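You operate a simulated robot arm through the tools that you are given. There is no shell and no other tool. Be economical: measure what you need, move in short steps, check, and stop when the job is done.

Carry out the task below with a simulated two-armed robot. There is one attempt and no reset: what you move stays moved.

TASK
On the top of the road side table, fold the checked cloth in half, so that its two short edges meet.

It is judged by the outcome, as a careful person would: the job done as asked, and still so three seconds after it is handed in. It fails if anything else is knocked over, pushed out of place, dropped, spilled or broken. Flat cloth is picked up by pressing the open fingertips on it (5 to 10 N) and closing them slowly along it; thin cloth reads only 2 to 8 mm in the jaws.

THE ROBOT
Two 7-joint arms with two-finger parallel grippers on one trunk, on a base that drives. Base frame: it is fixed to the floor where the robot stands at the start and does not move with it; the origin is under the middle of the robot, x ahead of it, y to its left, z up; the surface under the hand at the start is at about z = 0.78. Units: m, degrees, N and s.
The left shoulder is at the start at [0.07, 0.163, 1.095], the right one opposite. With the tool pointing down near the work surface each hand reaches from about 0.4 to 0.88 m from the robot's upright axis, wherever it stands, measured 20 degrees to its own side. Places, roughly: top of the road side table [0.5, 0.1, 0.8]. Payload 3.43 kg a hand.
Tool frame (each hand has its own): the origin (TCP) lies between the finger pads and is the grasp point; the fingertips stand 0.034 m ahead of it; z points along the fingers, y is the line along which they close. Largest opening 0.128 m; finger width 0.024, thickness 0.012; the body of the gripper, 0.048 by 0.13 m, starts 0.096 m behind the TCP.
Orientation is that of the tool frame in the base frame, as a unit quaternion [x, y, z, w]. With the fingers straight down and closing along the base's y, the tool's x points along the base's -x, its y along +y and its z along -z.

THE INTERFACE
- The arms move only by the tool apply_moves. It takes "left_plan", "right_plan" or both (then of equal length, played together; a hand with none holds still); each is one flat list of numbers, 7 for each row, row after row: the shift along the tool's x, y, z in cm, then the turn, a rotation vector about the tool's x, y, z in degrees, then the gripper command, from -1 (shut) to 1 (fully open), values between in proportion. In form: [dx, dy, dz, wx, wy, wz, claw, dx, dy, dz, wx, wy, wz, claw, ...]. A call has 1 to 8 rows; each row shifts and turns the commanded pose from where the row before left it, along the tool's axes as they then stand. Each row takes 0.2 s and may step no farther than 0.05 m and 8.6 degrees from the row before; otherwise, or with a gripper value out of range, the whole call is refused. Where a pose cannot be reached the arm comes as near as it can. A force on the tool above 40 N (or 10 N above the force at the start of the call, whichever is more), or a blocked arm, ends the call early, and 0.2 s more pass. The fingers move at their own pace (about 0.153 m/s each) and stop on an object; they squeeze with about 26 N. The grip force told is the motor's: it shows also when the fingers shut on nothing. Time passes only in rows, and 0.2 s behind the last, so rows that do not move let the fingers close. It gives the time, the measured TCP pose, the force on the tool (base axes), the opening and the grip force at its end, in the units of the frame above (readings bear some noise), with the torque about the TCP (base axes, N m) and any sound that the robot's microphone picked up.
- Cameras (640 x 400 px; columns grow to the right, rows downward): "scene" is now at [0.1299, 0.0097, 1.3056]; the picture's right is [0.11, -0.99, 0.00], its down [-0.73, -0.08, -0.68] and it looks along [0.67, 0.07, -0.74] (base axes); focal length 214 px, centre (320, 200). "left" rides on the left gripper at [0.076, 0.011, -0.16] in its tool frame; the picture's right is [-0.15, 0.99, 0.00], its down [-0.88, -0.13, -0.46] and it looks along [-0.45, -0.07, 0.89] (tool axes); focal length 234 px, centre (320, 200). "right" rides on the right gripper at [0.076, -0.011, -0.16] in its tool frame; the picture's right is [0.15, 0.99, 0.00], its down [-0.88, 0.13, -0.46] and it looks along [-0.45, 0.07, 0.89] (tool axes); focal length 234 px, centre (320, 200). There is no depth. A picture from a camera that has moved, and an enlarged one, comes with that camera's place and axes in the base frame and with its lens.
- get_image(camera): a new picture of that camera. No time passes.
- lift_body(by): slides the trunk up (or, below 0, down) by that many m; the arms and the scene camera ride with it, the base frame stays. It gives what a move gives, with no picture.
- base_move(legs): drives the robot by 1 to 6 legs, each [ahead, left, turn to the left] in m, m and degrees, along the robot's own axes; the way and the turn of a leg run together, so that a leg with both is an arc; at most 1.5 m and 180 degrees a leg. The arms and the cameras ride along, it lands a little off, and it stops where it bumps. It gives what a move gives.
- pan_tilt(pan, tilt): turns the head with the scene camera to pan (to the left, within 86 degrees either way) and tilt (down, from -29 to 69), counted from straight ahead of the robot. It gives what a move gives.
- close_up(camera, box): a new picture of the part [left, top, right, bottom] of that camera's present view, enlarged. No time passes.
- finish_job(): hands the job in; it is judged then, once.

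Go step by step. Nothing tells you exact positions but the pictures and the camera data: compare them with the known pose of the tool, close in by small moves and look again before you grip or let go. The budget is 120 turns and 100 pictures, counting those below and the enlarged ones. Unless the task says otherwise, let go and move clear before handing in, and close with one line.

The tools are called after "Emit:" as name(argument=value, ...) on one line, values as JSON. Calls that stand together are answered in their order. apply_moves: Moves the arms, as the interface text tells. Its arguments: {"type":"object","properties":{"left_plan":{"type":"array"},"right_plan":{"type":"array"}},"required":[]} The other tools are called the same way: lift_body (by) slides the trunk up or down; base_move (legs) drives the base; pan_tilt (pan, tilt) turns the head that bears the scene camera; get_image (camera) takes a picture; close_up (camera, box) takes an enlarged picture of a part of a camera's view; finish_job () hands the job in.

At the start:

```text
clock: 0.0
left_ee_pos: [0.6226, 0.1972, 0.9594]
left_orientation: [0.0, 1.0, 0.0, 0.0]
left_ft_force: [1.2, -1.1, 0.0]
left_ft_torque: [0.01, -0.01, 0.01]
left_finger_gap: 0.1279
left_grip_force: 0.0
right_ee_pos: [0.6263, -0.2463, 1.0215]
right_orientation: [0.0, 1.0, 0.001, 0.0]
right_ft_force: [-0.4, 0.1, -0.5]
right_ft_torque: [-0.01, -0.01, 0.03]
right_finger_gap: 0.1279
right_grip_force: 0.1
trunk travel left (down, up): [-0.575, 0.365]
robot x, y, heading: [0.0006, 0.0009, -0.2]
head pan, tilt: [6.3, 47.4]
```

scene: 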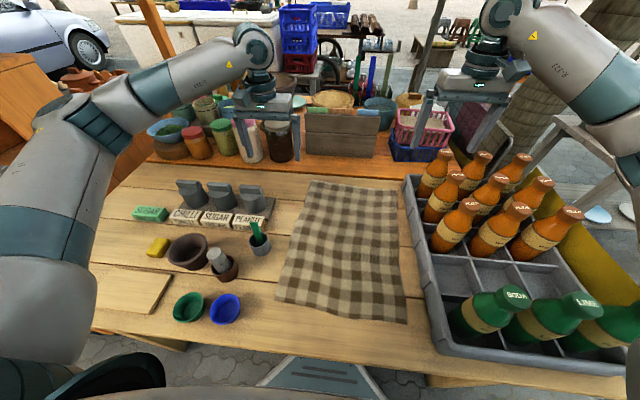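
right: 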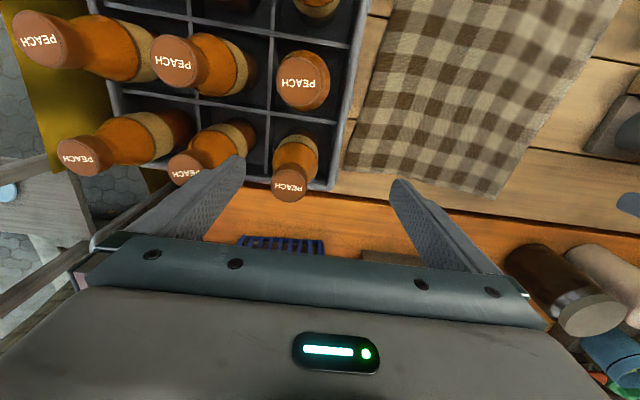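
left: 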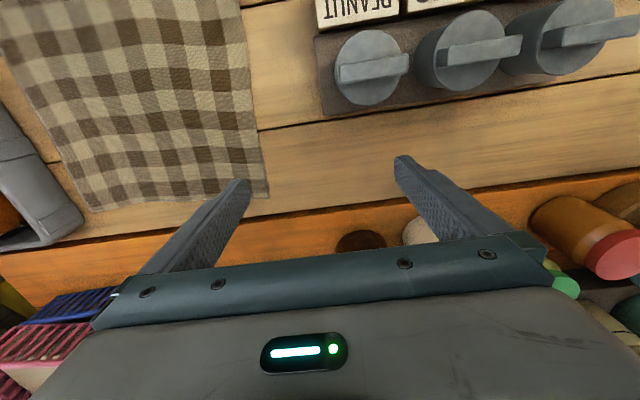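

The cloth lies flat with its far short edge at x≈0.68–0.69 and its near one at x≈0.27–0.28, spanning y from about -0.19 to +0.10 on z≈0.78. The crate wall and bottles are close on the right. I'll bring both hands above the far edge, inside the corners, with the fingers partly closed.

Emit:
apply_moves(left_plan=[-1, -3.3, 0, 0, 0, 0, -0.3, -1, -3.3, 0, 0, 0, 0, -0.3, -1.5, -3.3, 0, 0, 0, 0, -0.3, -2, -3.3, 0, 0, 0, 0, -0.3, 0, 0, 2, 0, 0, 0, -0.3, 0, 0, 2.5, 0, 0, 0, -0.3, 0, 0, 2.5, 0, 0, 0, -0.3], right_plan=[0, 3.4, 0, 0, 0, 0, -0.3, 0, 3.4, 0, 0, 0, 0, -0.3, -2, 3.4, 0, 0, 0, 0, -0.3, -2.2, 0, 2, 0, 0, 0, -0.3, 0, 0, 4, 0, 0, 0, -0.3, 0, 0, 4, 0, 0, 0, -0.3, 0, 0, 4, 0, 0, 0, -0.3])

Emit:
get_image(camera="scene")

Emit:
get_image(camera="left")

Emit:
get_image(camera="right")

```text
clock: 1.6
left_ee_pos: [0.6784, 0.0658, 0.8891]
left_orientation: [0.0, 1.0, 0.0, -0.001]
left_ft_force: [-0.4, 0.1, 0.4]
left_ft_torque: [-0.02, 0.02, 0.0]
left_finger_gap: 0.0451
left_grip_force: 0.1
right_ee_pos: [0.6658, -0.1432, 0.8803]
right_orientation: [0.0, 1.0, 0.0, 0.0]
right_ft_force: [0.3, 0.8, -0.1]
right_ft_torque: [-0.02, -0.01, 0.03]
right_finger_gap: 0.0445
right_grip_force: 0.0
trunk travel left (down, up): [-0.575, 0.365]
robot x, y, heading: [0.0016, 0.0011, -0.0]
head pan, tilt: [6.3, 47.4]
```

```text
96 pictures are left
camera scene: at [0.1308, 0.0095, 1.3056], right [0.11, -0.99, 0.0], down [-0.73, -0.08, -0.68], along [0.67, 0.07, -0.74], focal length 214 px, centre (320, 200)
```

scene: 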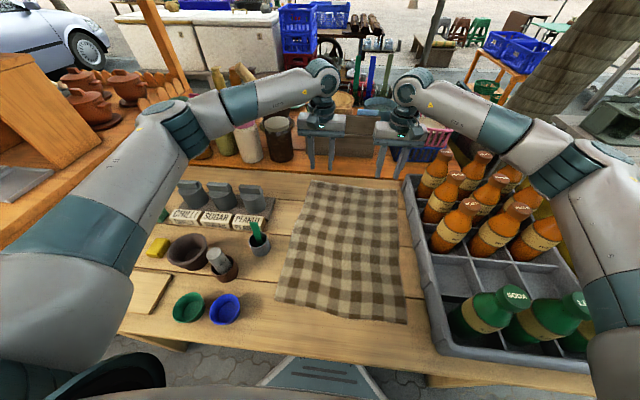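

```text
95 pictures are left
camera left: at [0.602, 0.0766, 1.0471], right [0.15, 0.99, 0.0], down [0.88, -0.13, 0.45], along [0.45, -0.07, -0.89], focal length 234 px, centre (320, 200)
```

left: 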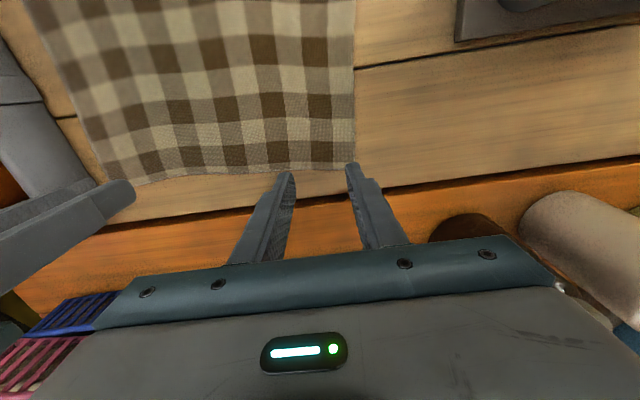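

```text
94 pictures are left
camera right: at [0.5895, -0.1563, 1.0405], right [-0.15, 0.99, 0.0], down [0.88, 0.13, 0.46], along [0.45, 0.07, -0.89], focal length 234 px, centre (320, 200)
```

right: 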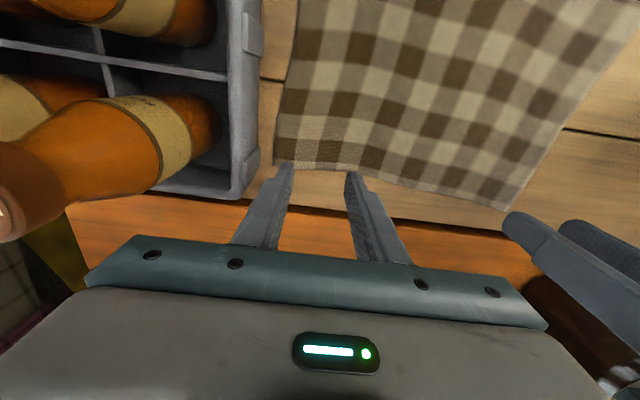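

The fingertips straddle the far edge about 1–1.5 cm inside it and clear of the crate. Next I lower both hands until they are just above the cloth.

Emit:
apply_moves(left_plan=[-0.4, 0.5, 3, 0, 0, 0, -0.3, 0, 0, 3, 0, 0, 0, -0.3, 0, 0, 0.8, 0, 0, 0, -0.3], right_plan=[0, -0.5, 3, 0, 0, 0, -0.3, 0, 0, 2, 0, 0, 0, -0.3, 0, 0, 0.8, 0, 0, 0, -0.3])

Emit:
get_image(camera="left")

Emit:
get_image(camera="right")

```text
clock: 2.4
left_ee_pos: [0.681, 0.0706, 0.8208]
left_orientation: [0.0, 1.0, 0.0, 0.0]
left_ft_force: [0.3, -0.1, 0.5]
left_ft_torque: [0.03, -0.01, 0.0]
left_finger_gap: 0.0445
left_grip_force: 0.1
right_ee_pos: [0.666, -0.1497, 0.823]
right_orientation: [0.0, 1.0, 0.0, -0.001]
right_ft_force: [1.1, 0.1, -0.2]
right_ft_torque: [-0.02, 0.03, 0.02]
right_finger_gap: 0.045
right_grip_force: 0.0
trunk travel left (down, up): [-0.575, 0.365]
robot x, y, heading: [0.0042, 0.002, -0.1]
head pan, tilt: [6.3, 47.4]
```

```text
93 pictures are left
camera left: at [0.6049, 0.0815, 0.9796], right [0.15, 0.99, 0.0], down [0.88, -0.13, 0.46], along [0.45, -0.07, -0.89], focal length 234 px, centre (320, 200)
```

left: 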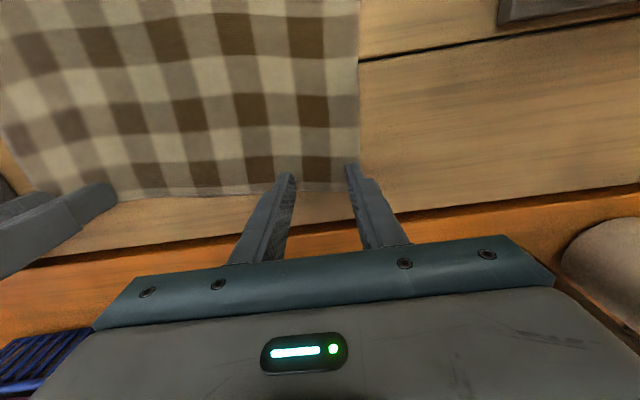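

```text
92 pictures are left
camera right: at [0.59, -0.1618, 0.9819], right [-0.15, 0.99, 0.0], down [0.88, 0.13, 0.46], along [0.45, 0.07, -0.89], focal length 234 px, centre (320, 200)
```

right: 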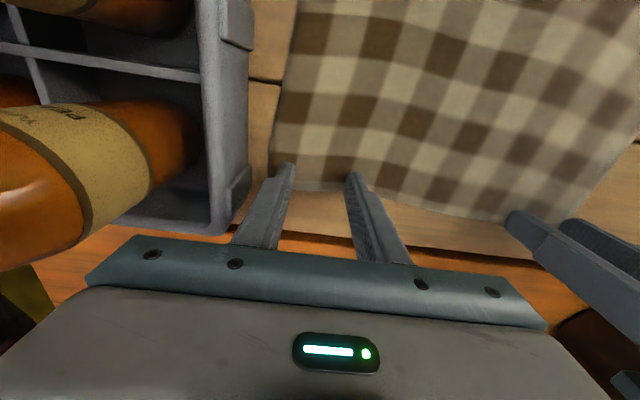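

The tips are about 7 mm above the cloth. I shift the left hand slightly inward and press gently.

Emit:
apply_moves(left_plan=[0, -1.0, 0, 0, 0, 0, -0.3, 0, 0, 0.4, 0, 0, 0, -0.3, 0, 0, 0.25, 0, 0, 0, -0.3], right_plan=[0, 0, 0.3, 0, 0, 0, -0.3, 0, 0, 0.3, 0, 0, 0, -0.3, 0, 0, 0.25, 0, 0, 0, -0.3])

```text
clock: 3.2
left_ee_pos: [0.6811, 0.0589, 0.8159]
left_orientation: [0.0, 1.0, 0.0, 0.001]
left_ft_force: [0.4, 0.0, 2.5]
left_ft_torque: [0.01, 0.02, 0.01]
left_finger_gap: 0.0448
left_grip_force: 0.0
right_ee_pos: [0.6674, -0.1494, 0.8154]
right_orientation: [0.0, 1.0, 0.0, 0.001]
right_ft_force: [0.4, 0.3, 6.8]
right_ft_torque: [0.01, 0.02, -0.02]
right_finger_gap: 0.0449
right_grip_force: 0.0
trunk travel left (down, up): [-0.575, 0.365]
robot x, y, heading: [0.0014, 0.0001, 0.2]
head pan, tilt: [6.3, 47.4]
```

Emit:
apply_moves(left_plan=[0, 0, 0.25, 0, 0, 0, -0.3], right_plan=[0, 0, 0, 0, 0, 0, -0.3])

```text
clock: 3.6
left_ee_pos: [0.6806, 0.0592, 0.8159]
left_orientation: [0.0, 1.0, -0.001, 0.002]
left_ft_force: [0.3, 0.3, 16.8]
left_ft_torque: [0.08, 0.11, -0.06]
left_finger_gap: 0.0448
left_grip_force: 0.0
right_ee_pos: [0.6661, -0.1491, 0.8155]
right_orientation: [0.0, 1.0, 0.0, 0.001]
right_ft_force: [2.2, 0.8, 3.9]
right_ft_torque: [-0.01, -0.02, 0.04]
right_finger_gap: 0.0448
right_grip_force: 0.0
trunk travel left (down, up): [-0.575, 0.365]
robot x, y, heading: [0.0018, -0.0024, 0.2]
head pan, tilt: [6.3, 47.4]
```

Both hands touch at about z = 0.815, the left a little too hard and the right a little light. I even them out and close slowly.

Emit:
apply_moves(left_plan=[0, 0, -0.13, 0, 0, 0, -0.3, 0, 0, 0, 0, 0, 0, -0.4, 0, 0, 0, 0, 0, 0, -0.5, 0, 0, 0, 0, 0, 0, -0.6], right_plan=[0, 0, 0.08, 0, 0, 0, -0.3, 0, 0, 0, 0, 0, 0, -0.4, 0, 0, 0, 0, 0, 0, -0.5, 0, 0, 0, 0, 0, 0, -0.6])

Emit:
get_image(camera="left")

Emit:
get_image(camera="right")

```text
clock: 4.6
left_ee_pos: [0.6807, 0.0594, 0.8161]
left_orientation: [0.001, 1.0, 0.0, 0.0]
left_ft_force: [1.3, -1.0, 17.4]
left_ft_torque: [0.04, 0.06, -0.02]
left_finger_gap: 0.025
left_grip_force: 0.1
right_ee_pos: [0.6659, -0.1491, 0.816]
right_orientation: [0.0, 1.0, 0.0, 0.002]
right_ft_force: [-0.2, -0.4, 8.4]
right_ft_torque: [-0.03, 0.02, -0.04]
right_finger_gap: 0.024
right_grip_force: 0.0
trunk travel left (down, up): [-0.575, 0.365]
robot x, y, heading: [-0.0029, 0.001, 0.0]
head pan, tilt: [6.3, 47.4]
```

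```text
91 pictures are left
camera left: at [0.6031, 0.0716, 0.9735], right [0.15, 0.99, 0.0], down [0.88, -0.13, 0.46], along [0.45, -0.07, -0.89], focal length 234 px, centre (320, 200)
```

left: 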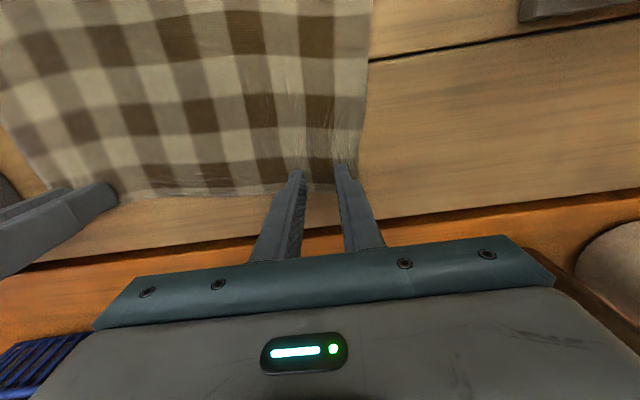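

```text
90 pictures are left
camera right: at [0.5885, -0.1617, 0.9747], right [-0.15, 0.99, 0.0], down [0.88, 0.13, 0.46], along [0.45, 0.07, -0.89], focal length 234 px, centre (320, 200)
```

right: 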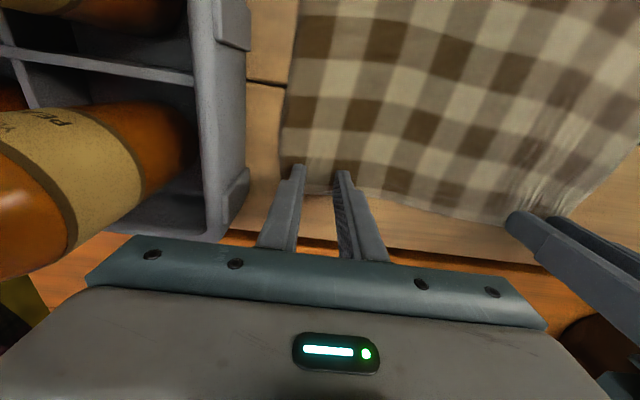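

The cloth is gathering between the fingers of both hands. I close the rest of the way and hold.

Emit:
apply_moves(left_plan=[0, 0, -0.1, 0, 0, 0, -0.7, 0, 0, 0, 0, 0, 0, -0.8, 0, 0, 0, 0, 0, 0, -0.9, 0, 0, 0, 0, 0, 0, -1, 0, 0, 0, 0, 0, 0, -1], right_plan=[0, 0, 0, 0, 0, 0, -0.7, 0, 0, 0, 0, 0, 0, -0.8, 0, 0, 0, 0, 0, 0, -0.9, 0, 0, 0, 0, 0, 0, -1, 0, 0, 0, 0, 0, 0, -1])

Emit:
get_image(camera="left")

Emit:
get_image(camera="right")

```text
clock: 5.8
left_ee_pos: [0.6796, 0.0595, 0.8159]
left_orientation: [0.0, 1.0, 0.0, 0.001]
left_ft_force: [-0.7, -0.2, 5.7]
left_ft_torque: [-0.02, 0.05, -0.02]
left_finger_gap: 0.0002
left_grip_force: 25.9
right_ee_pos: [0.6652, -0.1493, 0.8157]
right_orientation: [0.0, 1.0, 0.0, 0.001]
right_ft_force: [-0.5, -1.5, 14.1]
right_ft_torque: [-0.03, 0.06, 0.02]
right_finger_gap: 0.0
right_grip_force: 26.3
trunk travel left (down, up): [-0.575, 0.365]
robot x, y, heading: [-0.0046, 0.0011, 0.0]
head pan, tilt: [6.3, 47.4]
```

```text
89 pictures are left
camera left: at [0.6031, 0.0718, 0.9738], right [0.15, 0.99, 0.0], down [0.88, -0.13, 0.46], along [0.45, -0.07, -0.89], focal length 234 px, centre (320, 200)
```

left: 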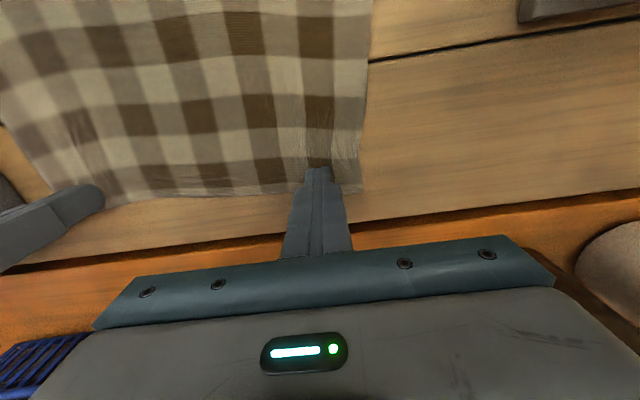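

```text
88 pictures are left
camera right: at [0.5887, -0.1615, 0.9746], right [-0.15, 0.99, 0.0], down [0.88, 0.13, 0.46], along [0.45, 0.07, -0.89], focal length 234 px, centre (320, 200)
```

right: 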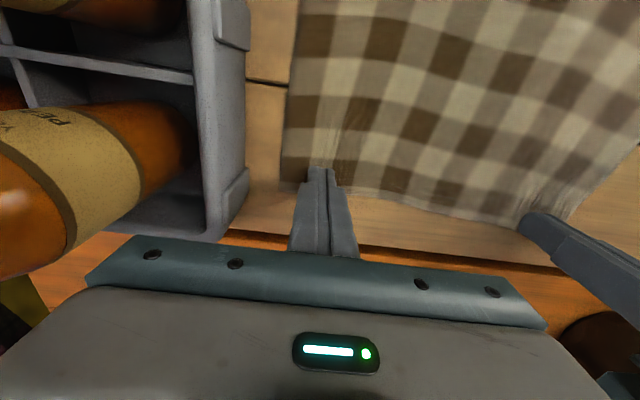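

The gap reads 0, so the cloth slipped out before the jaws shut. I lift slightly, reopen wider and press again.

Emit:
apply_moves(left_plan=[0, 0, -1, 0, 0, 0, -1, 0, 0, 0, 0, 0, 0, -0.1, 0, 0, 0, 0, 0, 0, -0.1, 0, 0, 0.8, 0, 0, 0, -0.1, 0, 0, 0.25, 0, 0, 0, -0.1], right_plan=[0, 0, -1, 0, 0, 0, -1, 0, 0, 0, 0, 0, 0, -0.1, 0, 0.3, 0, 0, 0, 0, -0.1, 0, 0, 0.8, 0, 0, 0, -0.1, 0, 0, 0.2, 0, 0, 0, -0.1])

Emit:
get_image(camera="left")

Emit:
get_image(camera="right")

```text
clock: 7.0
left_ee_pos: [0.681, 0.0591, 0.8165]
left_orientation: [0.0, 1.0, 0.0, 0.001]
left_ft_force: [1.1, -0.2, 5.5]
left_ft_torque: [-0.02, 0.02, -0.01]
left_finger_gap: 0.0574
left_grip_force: 0.0
right_ee_pos: [0.6665, -0.1467, 0.8163]
right_orientation: [0.001, 1.0, 0.0, 0.002]
right_ft_force: [-0.2, 0.1, 10.1]
right_ft_torque: [0.05, 0.06, 0.01]
right_finger_gap: 0.0576
right_grip_force: 0.0
trunk travel left (down, up): [-0.575, 0.365]
robot x, y, heading: [0.0008, 0.0018, -0.3]
head pan, tilt: [6.3, 47.4]
```

```text
87 pictures are left
camera left: at [0.6042, 0.0718, 0.9738], right [0.15, 0.99, 0.0], down [0.88, -0.13, 0.46], along [0.45, -0.07, -0.89], focal length 234 px, centre (320, 200)
```

left: 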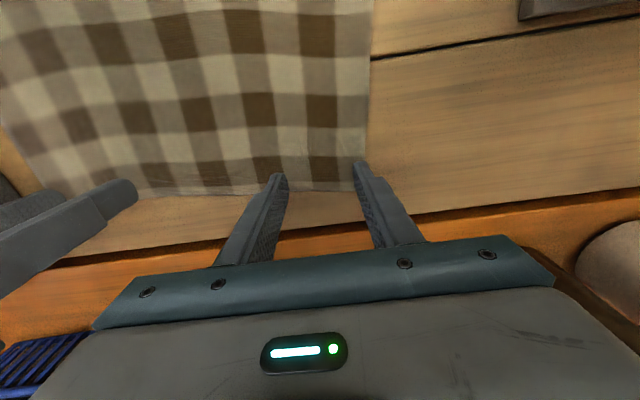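

```text
86 pictures are left
camera right: at [0.5893, -0.1588, 0.9747], right [-0.15, 0.99, 0.0], down [0.88, 0.13, 0.46], along [0.45, 0.07, -0.89], focal length 234 px, centre (320, 200)
```

right: 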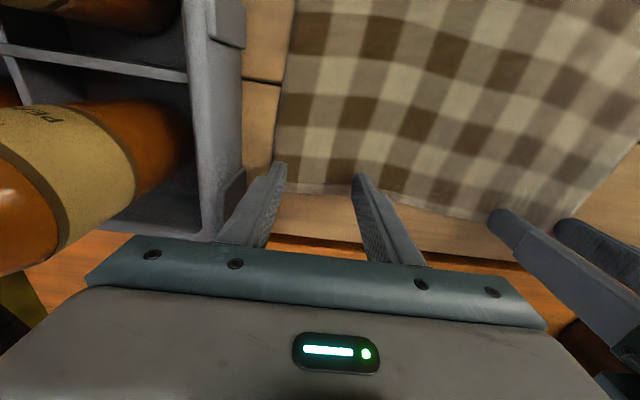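

The outer fingers now sit right on the side edges, so I lift, shift inward and press again.

Emit:
apply_moves(left_plan=[0, 0, -0.8, 0, 0, 0, -0.1, 0.3, -1.2, 0, 0, 0, 0, -0.1, 0, 0, 0.8, 0, 0, 0, -0.1, 0, 0, 0.1, 0, 0, 0, -0.1], right_plan=[0, 0, -0.8, 0, 0, 0, -0.1, 0.5, 0.7, 0, 0, 0, 0, -0.1, 0, 0, 0.8, 0, 0, 0, -0.1, 0, 0, 0.0, 0, 0, 0, -0.1])

```text
clock: 8.0
left_ee_pos: [0.6784, 0.0468, 0.8156]
left_orientation: [-0.001, 1.0, -0.001, 0.002]
left_ft_force: [0.4, 0.3, 10.7]
left_ft_torque: [0.15, 0.01, 0.02]
left_finger_gap: 0.0577
left_grip_force: 0.0
right_ee_pos: [0.6628, -0.1396, 0.8159]
right_orientation: [0.0, 1.0, 0.0, 0.001]
right_ft_force: [1.4, -1.4, 6.9]
right_ft_torque: [-0.04, -0.05, 0.02]
right_finger_gap: 0.0575
right_grip_force: 0.1
trunk travel left (down, up): [-0.575, 0.365]
robot x, y, heading: [0.004, 0.0006, 0.2]
head pan, tilt: [6.3, 47.4]
```

Pressure is good on both hands (about 7–11 N). I close slowly.

Emit:
apply_moves(left_plan=[0, 0, 0, 0, 0, 0, -0.2, 0, 0, 0, 0, 0, 0, -0.28, 0, 0, 0, 0, 0, 0, -0.36, 0, 0, 0, 0, 0, 0, -0.44, 0, 0, 0, 0, 0, 0, -0.52, 0, 0, 0, 0, 0, 0, -0.6, 0, 0, 0, 0, 0, 0, -0.68], right_plan=[0, 0, 0, 0, 0, 0, -0.2, 0, 0, 0, 0, 0, 0, -0.28, 0, 0, 0, 0, 0, 0, -0.36, 0, 0, 0, 0, 0, 0, -0.44, 0, 0, 0, 0, 0, 0, -0.52, 0, 0, 0, 0, 0, 0, -0.6, 0, 0, 0, 0, 0, 0, -0.68])

Emit:
get_image(camera="left")

Emit:
get_image(camera="right")

```text
clock: 9.6
left_ee_pos: [0.6768, 0.0474, 0.8161]
left_orientation: [0.0, 1.0, 0.001, 0.001]
left_ft_force: [-0.3, -0.4, 18.9]
left_ft_torque: [0.1, 0.04, 0.01]
left_finger_gap: 0.018
left_grip_force: 0.0
right_ee_pos: [0.6605, -0.1394, 0.8157]
right_orientation: [0.0, 1.0, -0.001, 0.002]
right_ft_force: [0.1, 1.1, 9.1]
right_ft_torque: [0.06, -0.03, -0.01]
right_finger_gap: 0.0192
right_grip_force: 0.1
trunk travel left (down, up): [-0.575, 0.365]
robot x, y, heading: [0.0005, -0.002, 0.2]
head pan, tilt: [6.3, 47.4]
```

```text
85 pictures are left
camera left: at [0.6002, 0.0598, 0.9734], right [0.15, 0.99, 0.0], down [0.88, -0.13, 0.46], along [0.45, -0.07, -0.89], focal length 234 px, centre (320, 200)
```

left: 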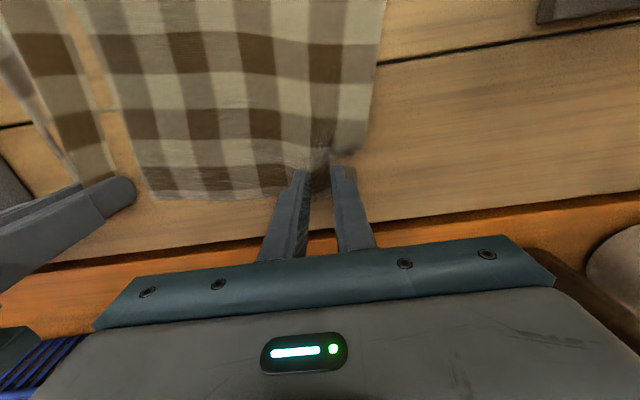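

```text
84 pictures are left
camera right: at [0.5832, -0.1519, 0.9747], right [-0.15, 0.99, 0.0], down [0.88, 0.13, 0.46], along [0.45, 0.07, -0.89], focal length 234 px, centre (320, 200)
```

right: 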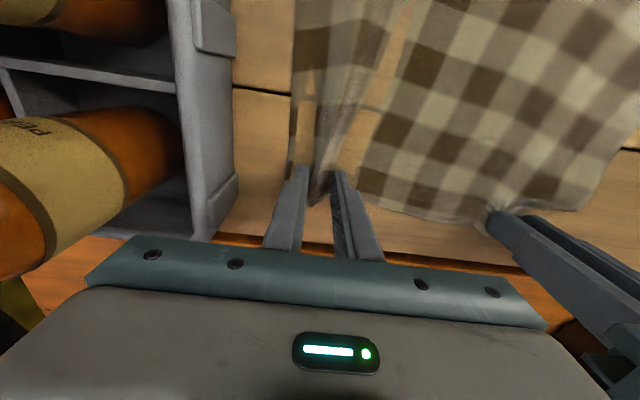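

The right jaw has a clear ridge of cloth and the left jaw a smaller one. I close the rest of the way.

Emit:
apply_moves(left_plan=[0, 0, 0, 0, 0, 0, -0.76, 0, 0, 0, 0, 0, 0, -0.84, 0, 0, 0, 0, 0, 0, -0.92, 0, 0, 0, 0, 0, 0, -1, 0, 0, 0, 0, 0, 0, -1], right_plan=[0, 0, 0, 0, 0, 0, -0.76, 0, 0, 0, 0, 0, 0, -0.84, 0, 0, 0, 0, 0, 0, -0.92, 0, 0, 0, 0, 0, 0, -1, 0, 0, 0, 0, 0, 0, -1])

Emit:
get_image(camera="left")

Emit:
get_image(camera="right")

```text
clock: 10.8
left_ee_pos: [0.6763, 0.0472, 0.8165]
left_orientation: [0.0, 1.0, 0.0, 0.002]
left_ft_force: [-2.0, 1.3, 22.3]
left_ft_torque: [0.05, 0.05, 0.01]
left_finger_gap: 0.0001
left_grip_force: 26.4
right_ee_pos: [0.6608, -0.1397, 0.8155]
right_orientation: [0.0, 1.0, 0.0, 0.001]
right_ft_force: [1.1, 1.7, 6.2]
right_ft_torque: [0.08, -0.03, 0.04]
right_finger_gap: 0.0027
right_grip_force: 25.4
trunk travel left (down, up): [-0.575, 0.365]
robot x, y, heading: [-0.0014, -0.0023, 0.0]
head pan, tilt: [6.3, 47.4]
```

```text
83 pictures are left
camera left: at [0.6001, 0.0601, 0.9734], right [0.15, 0.99, 0.0], down [0.88, -0.13, 0.46], along [0.45, -0.07, -0.89], focal length 234 px, centre (320, 200)
```

left: 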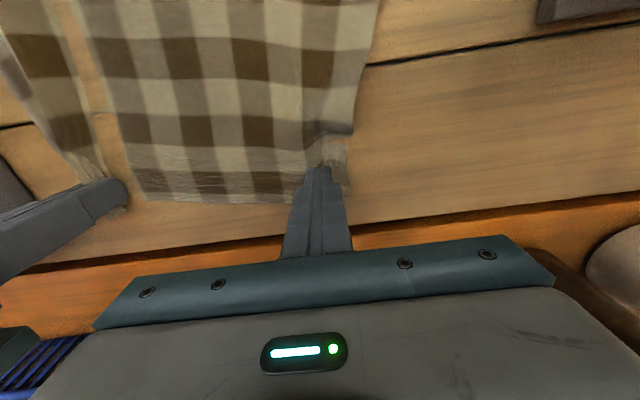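

```text
82 pictures are left
camera right: at [0.5831, -0.1514, 0.9747], right [-0.15, 0.99, 0.0], down [0.88, 0.13, 0.46], along [0.45, 0.07, -0.89], focal length 234 px, centre (320, 200)
```

right: 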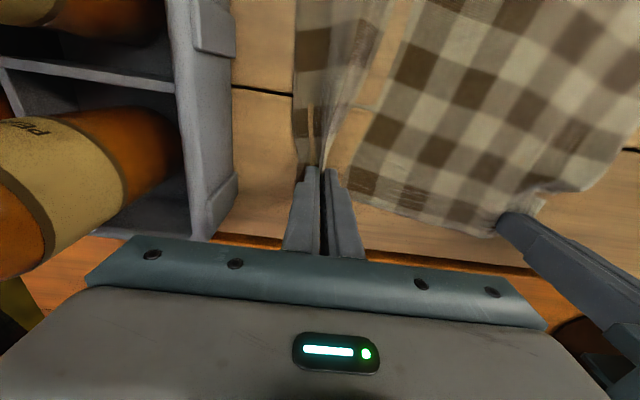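

The right hand holds the cloth (2.7 mm), but the left slipped with a 22 N press, which was too hard. I keep the right shut and redo the left more lightly.

Emit:
apply_moves(left_plan=[0, 0, -1.5, 0, 0, 0, -1, 0, 0, 0, 0, 0, 0, -0.1, 0.3, 0.3, 0, 0, 0, 0, -0.1, 0, 0, 1.1, 0, 0, 0, -0.1], right_plan=[0, 0, 0, 0, 0, 0, -1, 0, 0, 0, 0, 0, 0, -1, 0, 0, 0, 0, 0, 0, -1, 0, 0, 0, 0, 0, 0, -1])

Emit:
get_image(camera="left")

```text
clock: 11.8
left_ee_pos: [0.674, 0.0508, 0.8185]
left_orientation: [0.0, 1.0, 0.0, 0.0]
left_ft_force: [-0.3, -0.8, 0.0]
left_ft_torque: [0.04, 0.02, -0.04]
left_finger_gap: 0.0578
left_grip_force: 0.0
right_ee_pos: [0.6597, -0.1392, 0.8158]
right_orientation: [0.0, 1.0, 0.0, 0.001]
right_ft_force: [-0.3, 0.6, 17.5]
right_ft_torque: [0.01, -0.01, 0.05]
right_finger_gap: 0.0029
right_grip_force: 26.3
trunk travel left (down, up): [-0.575, 0.365]
robot x, y, heading: [-0.0008, -0.0013, -0.3]
head pan, tilt: [6.3, 47.4]
```

```text
81 pictures are left
camera left: at [0.598, 0.063, 0.9764], right [0.15, 0.99, 0.0], down [0.88, -0.13, 0.46], along [0.45, -0.07, -0.89], focal length 234 px, centre (320, 200)
```

left: 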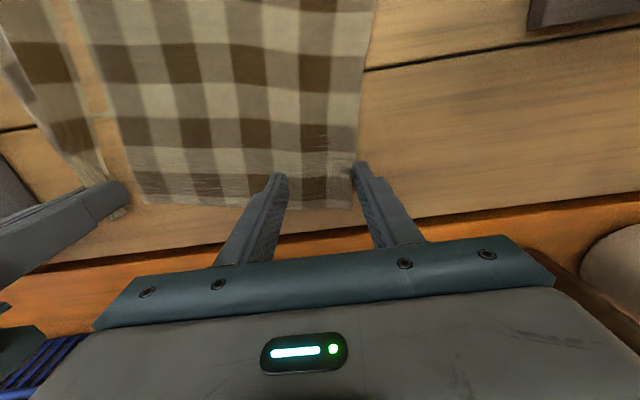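

The left corner is at about (0.705, 0.083), so the left hand sits too far inside the edge and too near the side. I move it outward by 1.5 cm, shift it inward in y, and touch down lightly.

Emit:
apply_moves(left_plan=[0, 0, -0.5, 0, 0, 0, -0.1, -1.5, -1.2, 0, 0, 0, 0, -0.1, 0, 0, 0.7, 0, 0, 0, -0.1, 0, 0, 0.12, 0, 0, 0, -0.1], right_plan=[0, 0, -0.1, 0, 0, 0, -1, 0, 0, 0, 0, 0, 0, -1, 0, 0, 0, 0, 0, 0, -1, 0, 0, 0, 0, 0, 0, -1])

Emit:
get_image(camera="left")

```text
clock: 12.8
left_ee_pos: [0.6895, 0.0391, 0.8158]
left_orientation: [0.0, 1.0, 0.0, 0.001]
left_ft_force: [-1.6, 1.3, 8.4]
left_ft_torque: [0.0, 0.11, -0.04]
left_finger_gap: 0.0576
left_grip_force: 0.1
right_ee_pos: [0.6606, -0.1394, 0.8156]
right_orientation: [0.001, 1.0, 0.0, 0.001]
right_ft_force: [1.7, 0.9, 7.1]
right_ft_torque: [0.02, -0.06, 0.01]
right_finger_gap: 0.0023
right_grip_force: 26.1
trunk travel left (down, up): [-0.575, 0.365]
robot x, y, heading: [-0.0013, 0.0004, 0.1]
head pan, tilt: [6.3, 47.4]
```

```text
80 pictures are left
camera left: at [0.6131, 0.0507, 0.9736], right [0.15, 0.99, 0.0], down [0.88, -0.13, 0.46], along [0.45, -0.07, -0.89], focal length 234 px, centre (320, 200)
```

left: 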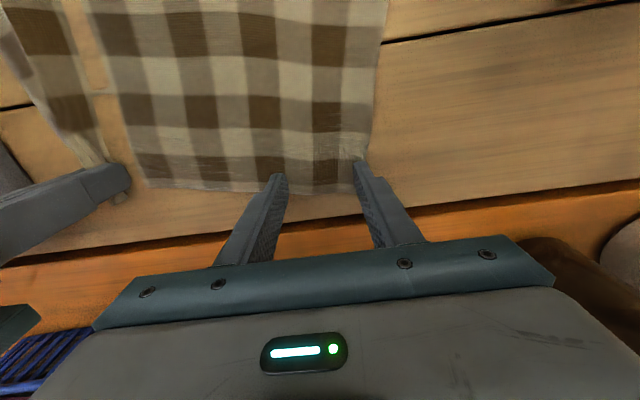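

The left hand presses at 8 N with both fingers on the cloth, so I close slowly.

Emit:
apply_moves(left_plan=[0, 0, 0, 0, 0, 0, -0.22, 0, 0, 0, 0, 0, 0, -0.34, 0, 0, 0, 0, 0, 0, -0.46, 0, 0, 0, 0, 0, 0, -0.58, 0, 0, 0, 0, 0, 0, -0.7, 0, 0, 0, 0, 0, 0, -0.82, 0, 0, 0, 0, 0, 0, -0.94, 0, 0, 0, 0, 0, 0, -1])

Emit:
get_image(camera="left")

```text
clock: 14.6
left_ee_pos: [0.6896, 0.0382, 0.8164]
left_orientation: [0.0, 1.0, 0.0, 0.001]
left_ft_force: [0.4, -0.8, 18.2]
left_ft_torque: [-0.07, 0.04, 0.0]
left_finger_gap: 0.0
left_grip_force: 26.3
right_ee_pos: [0.6598, -0.1403, 0.8166]
right_orientation: [0.0, 1.0, 0.0, 0.002]
right_ft_force: [-0.4, 0.6, 0.2]
right_ft_torque: [0.05, -0.04, -0.04]
right_finger_gap: 0.0027
right_grip_force: 26.2
trunk travel left (down, up): [-0.575, 0.365]
robot x, y, heading: [-0.0011, -0.0016, 0.0]
head pan, tilt: [6.3, 47.4]
```

```text
79 pictures are left
camera left: at [0.6129, 0.0502, 0.9736], right [0.15, 0.99, 0.0], down [0.88, -0.13, 0.46], along [0.45, -0.07, -0.89], focal length 234 px, centre (320, 200)
```

left: 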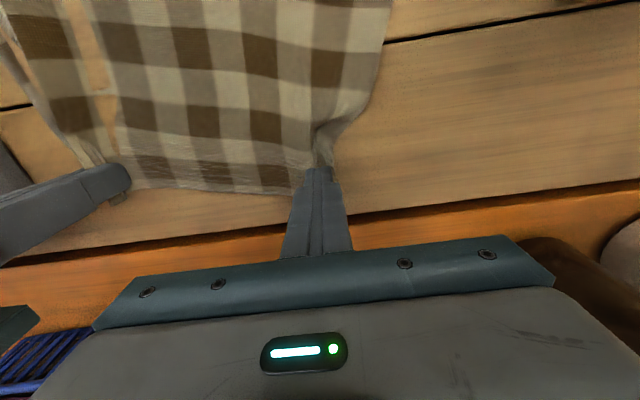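

The left reads zero gap but the cloth looks gathered at the tip. I lift both hands slightly to see what is held.

Emit:
apply_moves(left_plan=[0, 0, -1.5, 0, 0, 0, -1, 0, 0, -1.5, 0, 0, 0, -1], right_plan=[0, 0, -1.5, 0, 0, 0, -1, 0, 0, -1.5, 0, 0, 0, -1])

Emit:
get_image(camera="left")

Emit:
get_image(camera="right")

Emit:
close_up(camera="scene", box=[240, 80, 480, 340])

```text
clock: 15.2
left_ee_pos: [0.6895, 0.0401, 0.844]
left_orientation: [0.001, 1.0, 0.0, 0.0]
left_ft_force: [-0.3, 0.1, -0.1]
left_ft_torque: [0.01, 0.02, 0.04]
left_finger_gap: 0.0
left_grip_force: 26.1
right_ee_pos: [0.6627, -0.1397, 0.8452]
right_orientation: [0.0, 1.0, 0.0, 0.0]
right_ft_force: [0.0, -0.4, -0.9]
right_ft_torque: [-0.01, -0.03, -0.04]
right_finger_gap: 0.0027
right_grip_force: 25.9
trunk travel left (down, up): [-0.575, 0.365]
robot x, y, heading: [-0.0009, 0.0006, -0.1]
head pan, tilt: [6.3, 47.4]
```

```text
78 pictures are left
camera left: at [0.6138, 0.0513, 1.0027], right [0.15, 0.99, 0.0], down [0.88, -0.13, 0.46], along [0.45, -0.07, -0.89], focal length 234 px, centre (320, 200)
```

left: 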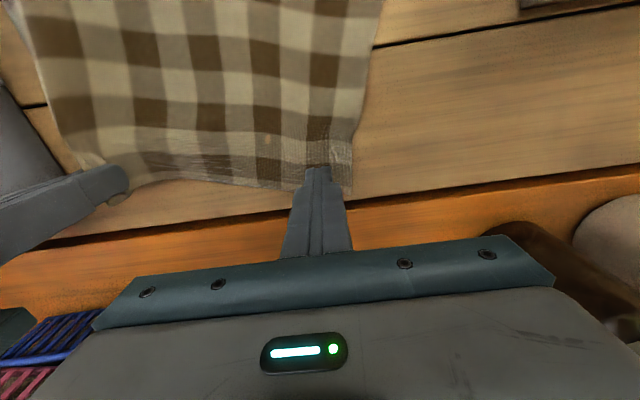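

```text
77 pictures are left
camera right: at [0.5854, -0.1521, 1.0046], right [-0.15, 0.99, 0.0], down [0.88, 0.13, 0.46], along [0.45, 0.07, -0.89], focal length 234 px, centre (320, 200)
```

right: 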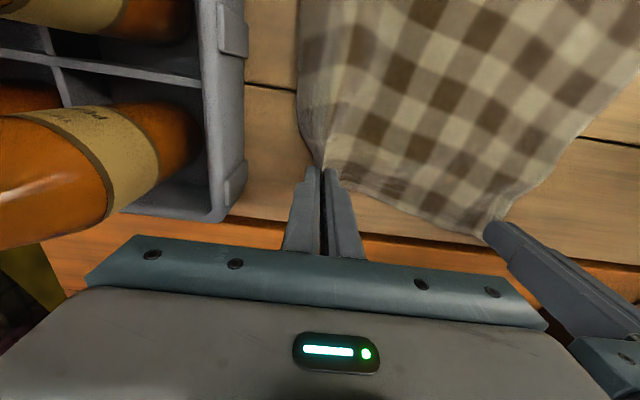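

```text
1.54 times, centred on (360, 210) of scene
camera zoom: at [0.1291, 0.0097, 1.3056], right [0.11, -0.99, 0.0], down [-0.73, -0.08, -0.68], along [0.67, 0.07, -0.74], focal length 330 px, centre (258, 185)
```

zoom: 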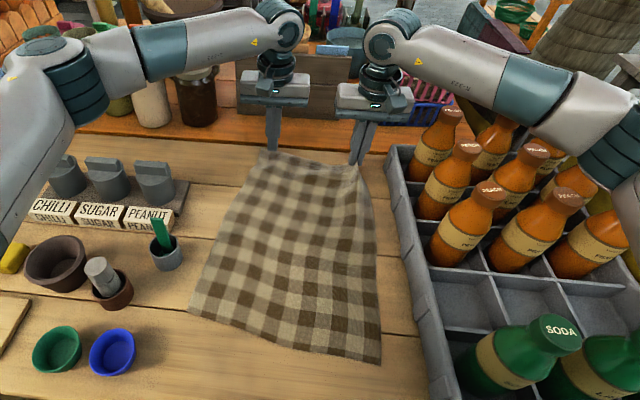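

The right hand holds its corner firmly and the left let go. I lower the right so the edge lies flat again, and raise and reopen the left for another try.

Emit:
apply_moves(left_plan=[0, 0, -1, 0, 0, 0, 0.1, 0, -1, 0, 0, 0, 0, 0.1, 0, -1, 0, 0, 0, 0, 0.1], right_plan=[0, 0, 1.3, 0, 0, 0, -1, 0, -0.7, 1.3, 0, 0, 0, -1, 0, 0, 0, 0, 0, 0, -1])

Emit:
get_image(camera="left")

```text
clock: 16.0
left_ee_pos: [0.69, 0.0191, 0.8549]
left_orientation: [0.0, 1.0, 0.0, 0.0]
left_ft_force: [-0.3, 0.6, -0.5]
left_ft_torque: [-0.04, -0.01, 0.01]
left_finger_gap: 0.0706
left_grip_force: 0.2
right_ee_pos: [0.6629, -0.1463, 0.819]
right_orientation: [0.0, 1.0, 0.0, 0.0]
right_ft_force: [-0.5, -0.6, -0.3]
right_ft_torque: [-0.04, -0.04, 0.0]
right_finger_gap: 0.0026
right_grip_force: 25.7
trunk travel left (down, up): [-0.575, 0.365]
robot x, y, heading: [0.0005, 0.0015, 0.2]
head pan, tilt: [6.3, 47.4]
```

```text
75 pictures are left
camera left: at [0.6138, 0.0309, 1.0124], right [0.15, 0.99, 0.0], down [0.88, -0.13, 0.46], along [0.45, -0.07, -0.89], focal length 234 px, centre (320, 200)
```

left: 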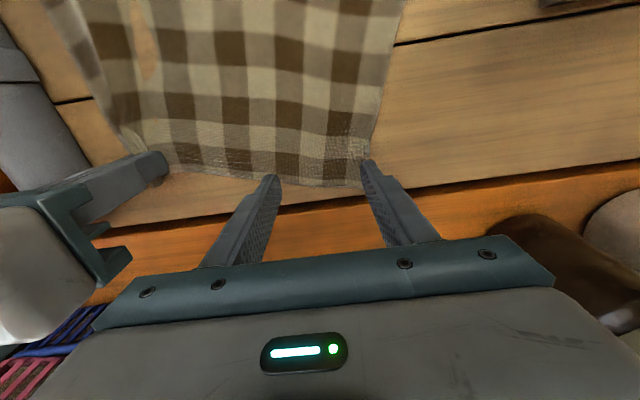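

The left corner is at about (0.72, 0.06). I aim the left TCP at (0.697, 0.010) with a 6 cm gap and press.

Emit:
apply_moves(left_plan=[-0.8, -0.9, 1.5, 0, 0, 0, -0.08, 0, 0, 1.5, 0, 0, 0, -0.08, 0, 0, 0.9, 0, 0, 0, -0.08, 0, 0, 0, 0, 0, 0, -0.08])

Emit:
get_image(camera="left")

```text
clock: 17.0
left_ee_pos: [0.6989, 0.0098, 0.8165]
left_orientation: [0.0, 1.0, 0.0, 0.0]
left_ft_force: [0.9, 1.0, 5.7]
left_ft_torque: [0.09, 0.01, -0.01]
left_finger_gap: 0.0591
left_grip_force: 0.1
right_ee_pos: [0.6607, -0.1468, 0.819]
right_orientation: [0.0, 1.0, 0.0, -0.001]
right_ft_force: [-0.3, 0.9, -0.1]
right_ft_torque: [-0.03, -0.02, -0.05]
right_finger_gap: 0.0025
right_grip_force: 26.2
trunk travel left (down, up): [-0.575, 0.365]
robot x, y, heading: [-0.0039, -0.0031, -0.1]
head pan, tilt: [6.3, 47.4]
```

```text
74 pictures are left
camera left: at [0.6222, 0.0219, 0.9738], right [0.15, 0.99, 0.0], down [0.88, -0.13, 0.46], along [0.45, -0.07, -0.89], focal length 234 px, centre (320, 200)
```

left: 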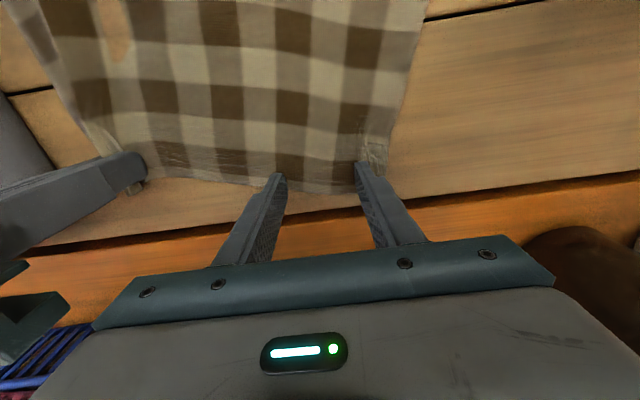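

The left hand has about 6 N and both tips are on the cloth. I close slowly and stop partway to check.

Emit:
apply_moves(left_plan=[0, 0, 0.05, 0, 0, 0, -0.16, 0, 0, 0, 0, 0, 0, -0.24, 0, 0, 0, 0, 0, 0, -0.32, 0, 0, 0, 0, 0, 0, -0.4, 0, 0, 0, 0, 0, 0, -0.48, 0, 0, 0, 0, 0, 0, -0.56, 0, 0, 0, 0, 0, 0, -0.64, 0, 0, 0, 0, 0, 0, -0.7])

Emit:
get_image(camera="left")

```text
clock: 18.8
left_ee_pos: [0.6983, 0.0079, 0.8153]
left_orientation: [0.0, 1.0, 0.0, 0.001]
left_ft_force: [0.6, -1.3, 12.0]
left_ft_torque: [0.0, 0.02, 0.0]
left_finger_gap: 0.0179
left_grip_force: 0.1
right_ee_pos: [0.6612, -0.1475, 0.82]
right_orientation: [0.0, 1.0, 0.0, 0.001]
right_ft_force: [0.3, -0.4, 0.9]
right_ft_torque: [-0.03, -0.01, 0.0]
right_finger_gap: 0.0026
right_grip_force: 26.4
trunk travel left (down, up): [-0.575, 0.365]
robot x, y, heading: [-0.0035, 0.0021, -0.1]
head pan, tilt: [6.3, 47.4]
```

```text
73 pictures are left
camera left: at [0.6213, 0.0215, 0.9737], right [0.15, 0.99, 0.0], down [0.88, -0.13, 0.46], along [0.45, -0.07, -0.89], focal length 234 px, centre (320, 200)
```

left: 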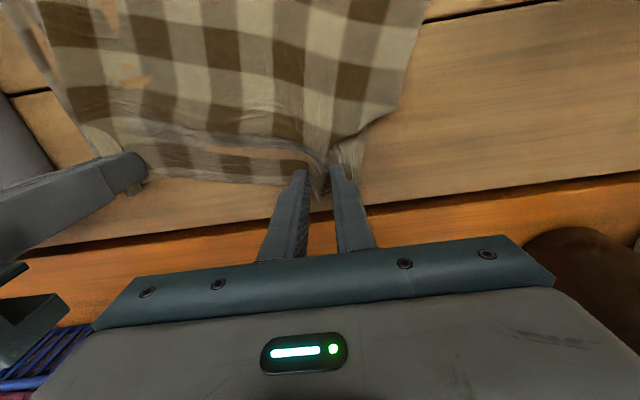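

A good ridge stands between the left fingers now, so I finish closing.

Emit:
apply_moves(left_plan=[0, 0, 0, 0, 0, 0, -0.78, 0, 0, 0, 0, 0, 0, -0.86, 0, 0, 0, 0, 0, 0, -0.94, 0, 0, 0, 0, 0, 0, -1, 0, 0, 0, 0, 0, 0, -1])

Emit:
get_image(camera="left")

```text
clock: 20.0
left_ee_pos: [0.6976, 0.0092, 0.816]
left_orientation: [0.001, 1.0, -0.001, 0.002]
left_ft_force: [-1.6, -6.1, 13.8]
left_ft_torque: [-0.24, 0.03, 0.12]
left_finger_gap: 0.0019
left_grip_force: 26.4
right_ee_pos: [0.6604, -0.1477, 0.819]
right_orientation: [0.0, 1.0, 0.0, 0.001]
right_ft_force: [1.6, 6.6, -0.1]
right_ft_torque: [0.21, -0.08, -0.08]
right_finger_gap: 0.0025
right_grip_force: 25.6
trunk travel left (down, up): [-0.575, 0.365]
robot x, y, heading: [0.0035, -0.0, 0.2]
head pan, tilt: [6.3, 47.4]
```

```text
72 pictures are left
camera left: at [0.6211, 0.0212, 0.9737], right [0.15, 0.99, 0.0], down [0.88, -0.13, 0.46], along [0.45, -0.07, -0.89], focal length 234 px, centre (320, 200)
```

left: 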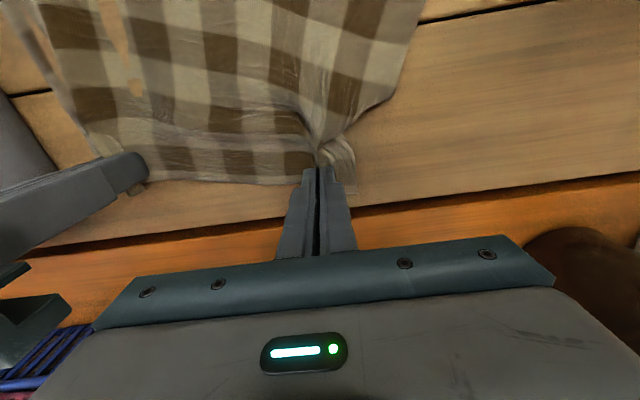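

Both hands hold the cloth now, with 6 N of tension between them. I relax that slightly and lift both hands 4 cm to check.

Emit:
apply_moves(left_plan=[0, -0.3, -1, 0, 0, 0, -1, 0, 0, -1.5, 0, 0, 0, -1, 0, 0, -1.5, 0, 0, 0, -1], right_plan=[0, 0.2, -1, 0, 0, 0, -1, 0, 0, -1.2, 0, 0, 0, -1, 0, 0, -1.5, 0, 0, 0, -1])

Emit:
get_image(camera="left")

Emit:
get_image(camera="right")

Emit:
close_up(camera="scene", box=[240, 80, 480, 340])

```text
clock: 20.8
left_ee_pos: [0.6978, 0.0057, 0.8546]
left_orientation: [0.0, 1.0, 0.0, 0.0]
left_ft_force: [0.1, -0.6, 0.3]
left_ft_torque: [0.02, 0.02, 0.02]
left_finger_gap: 0.0018
left_grip_force: 26.0
right_ee_pos: [0.6626, -0.1439, 0.857]
right_orientation: [0.001, 1.0, 0.0, 0.0]
right_ft_force: [-0.3, 0.8, -0.6]
right_ft_torque: [-0.01, 0.0, -0.04]
right_finger_gap: 0.0027
right_grip_force: 25.7
trunk travel left (down, up): [-0.575, 0.365]
robot x, y, heading: [0.002, 0.0024, 0.1]
head pan, tilt: [6.3, 47.4]
```

```text
71 pictures are left
camera left: at [0.6218, 0.019, 1.0122], right [0.15, 0.99, 0.0], down [0.88, -0.13, 0.46], along [0.45, -0.07, -0.89], focal length 234 px, centre (320, 200)
```

left: 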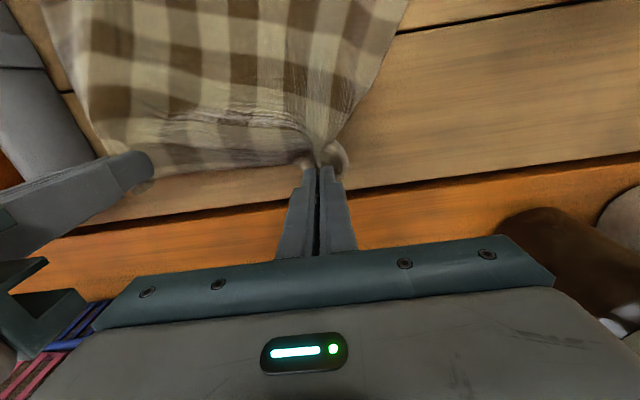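

```text
70 pictures are left
camera right: at [0.5858, -0.1567, 1.0151], right [-0.15, 0.99, 0.0], down [0.88, 0.13, 0.46], along [0.45, 0.07, -0.89], focal length 234 px, centre (320, 200)
```

right: 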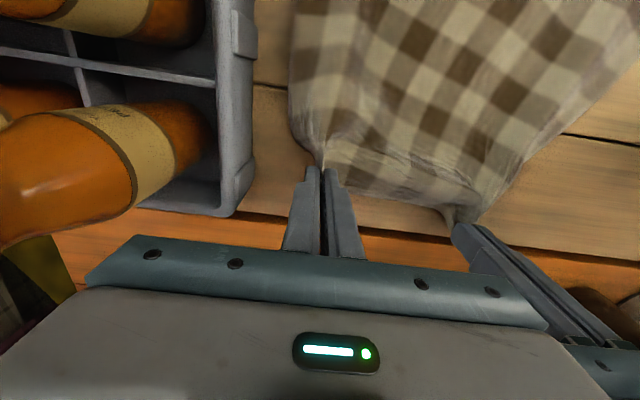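

```text
1.54 times, centred on (360, 210) of scene
camera zoom: at [0.1296, 0.0097, 1.3056], right [0.11, -0.99, 0.0], down [-0.73, -0.08, -0.68], along [0.67, 0.07, -0.74], focal length 330 px, centre (258, 185)
```

zoom: 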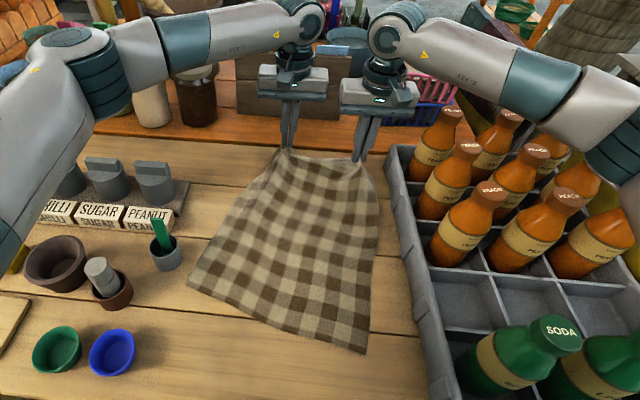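

Both grips hold, and the cloth has turned about 13°, with its near edge now running from about (0.36, 0.15) to (0.29, -0.13). I carry the far edge up and back toward the robot along an arc.

Emit:
apply_moves(left_plan=[1, 0.2, -3, 0, 0, 0, -1, 1.5, 0.3, -3, 0, 0, 0, -1, 2.5, 0.5, -2.5, 0, 0, 0, -1, 3, 0.7, -2, 0, 0, 0, -1, 3, 0.7, -1, 0, 0, 0, -1, 3, 0.7, -0.3, 0, 0, 0, -1], right_plan=[1, 0.2, -3, 0, 0, 0, -1, 1.5, 0.3, -3, 0, 0, 0, -1, 2.5, 0.5, -2.5, 0, 0, 0, -1, 3, 0.7, -2, 0, 0, 0, -1, 3, 0.7, -1, 0, 0, 0, -1, 3, 0.7, -0.3, 0, 0, 0, -1])

Emit:
get_image(camera="scene")

```text
clock: 22.2
left_ee_pos: [0.557, 0.0385, 0.9742]
left_orientation: [0.0, 1.0, -0.001, 0.001]
left_ft_force: [-0.5, -0.7, -0.3]
left_ft_torque: [-0.08, -0.02, 0.01]
left_finger_gap: 0.0019
left_grip_force: 26.2
right_ee_pos: [0.5193, -0.1127, 0.9742]
right_orientation: [0.0, 1.0, -0.001, 0.001]
right_ft_force: [-0.1, 0.8, 0.6]
right_ft_torque: [-0.01, -0.03, -0.02]
right_finger_gap: 0.0028
right_grip_force: 26.3
trunk travel left (down, up): [-0.575, 0.365]
robot x, y, heading: [-0.0034, -0.0015, 0.1]
head pan, tilt: [6.3, 47.4]
```

```text
68 pictures are left
camera scene: at [0.1287, 0.0105, 1.3058], right [0.11, -0.99, 0.0], down [-0.73, -0.08, -0.68], along [0.67, 0.07, -0.74], focal length 214 px, centre (320, 200)
```

scene: 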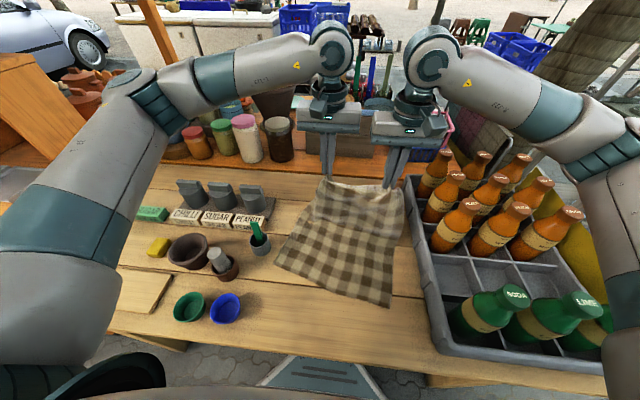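

The edge is lifted and the lower half hasn't moved. I now tilt both hands so the fingers point forward, which lets the edge flip over.

Emit:
apply_moves(left_plan=[0.5, 0, 0, 0, -8, 0, -1, 0.5, 0, 0, 0, -8, 0, -1, 0.5, 0, 0, 0, -8, 0, -1, 0, 0, 0, 0, -8, 0, -1, 0, 0, 0, 0, -8, 0, -1], right_plan=[0.5, 0, 0, 0, -8, 0, -1, 0.5, 0, 0, 0, -8, 0, -1, 0.5, 0, 0, 0, -8, 0, -1, 0, 0, 0, 0, -8, 0, -1, 0, 0, 0, 0, -8, 0, -1])

Emit:
get_image(camera="scene")

```text
clock: 23.4
left_ee_pos: [0.5434, 0.0369, 0.9714]
left_orientation: [0.001, 0.94, 0.0, 0.342]
left_ft_force: [-0.1, -2.5, -0.2]
left_ft_torque: [-0.07, 0.01, -0.01]
left_finger_gap: 0.0017
left_grip_force: 26.2
right_ee_pos: [0.5058, -0.1136, 0.9701]
right_orientation: [-0.001, 0.939, 0.002, 0.343]
right_ft_force: [0.6, 0.5, 0.8]
right_ft_torque: [0.05, -0.02, 0.02]
right_finger_gap: 0.003
right_grip_force: 26.1
trunk travel left (down, up): [-0.575, 0.365]
robot x, y, heading: [0.0049, 0.0021, -0.1]
head pan, tilt: [6.3, 47.4]
```

```text
67 pictures are left
camera scene: at [0.1297, 0.0095, 1.3057], right [0.11, -0.99, 0.0], down [-0.73, -0.08, -0.68], along [0.67, 0.07, -0.74], focal length 214 px, centre (320, 200)
```

scene: 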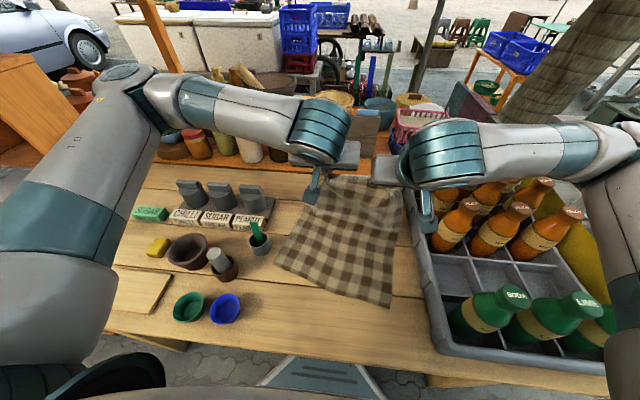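

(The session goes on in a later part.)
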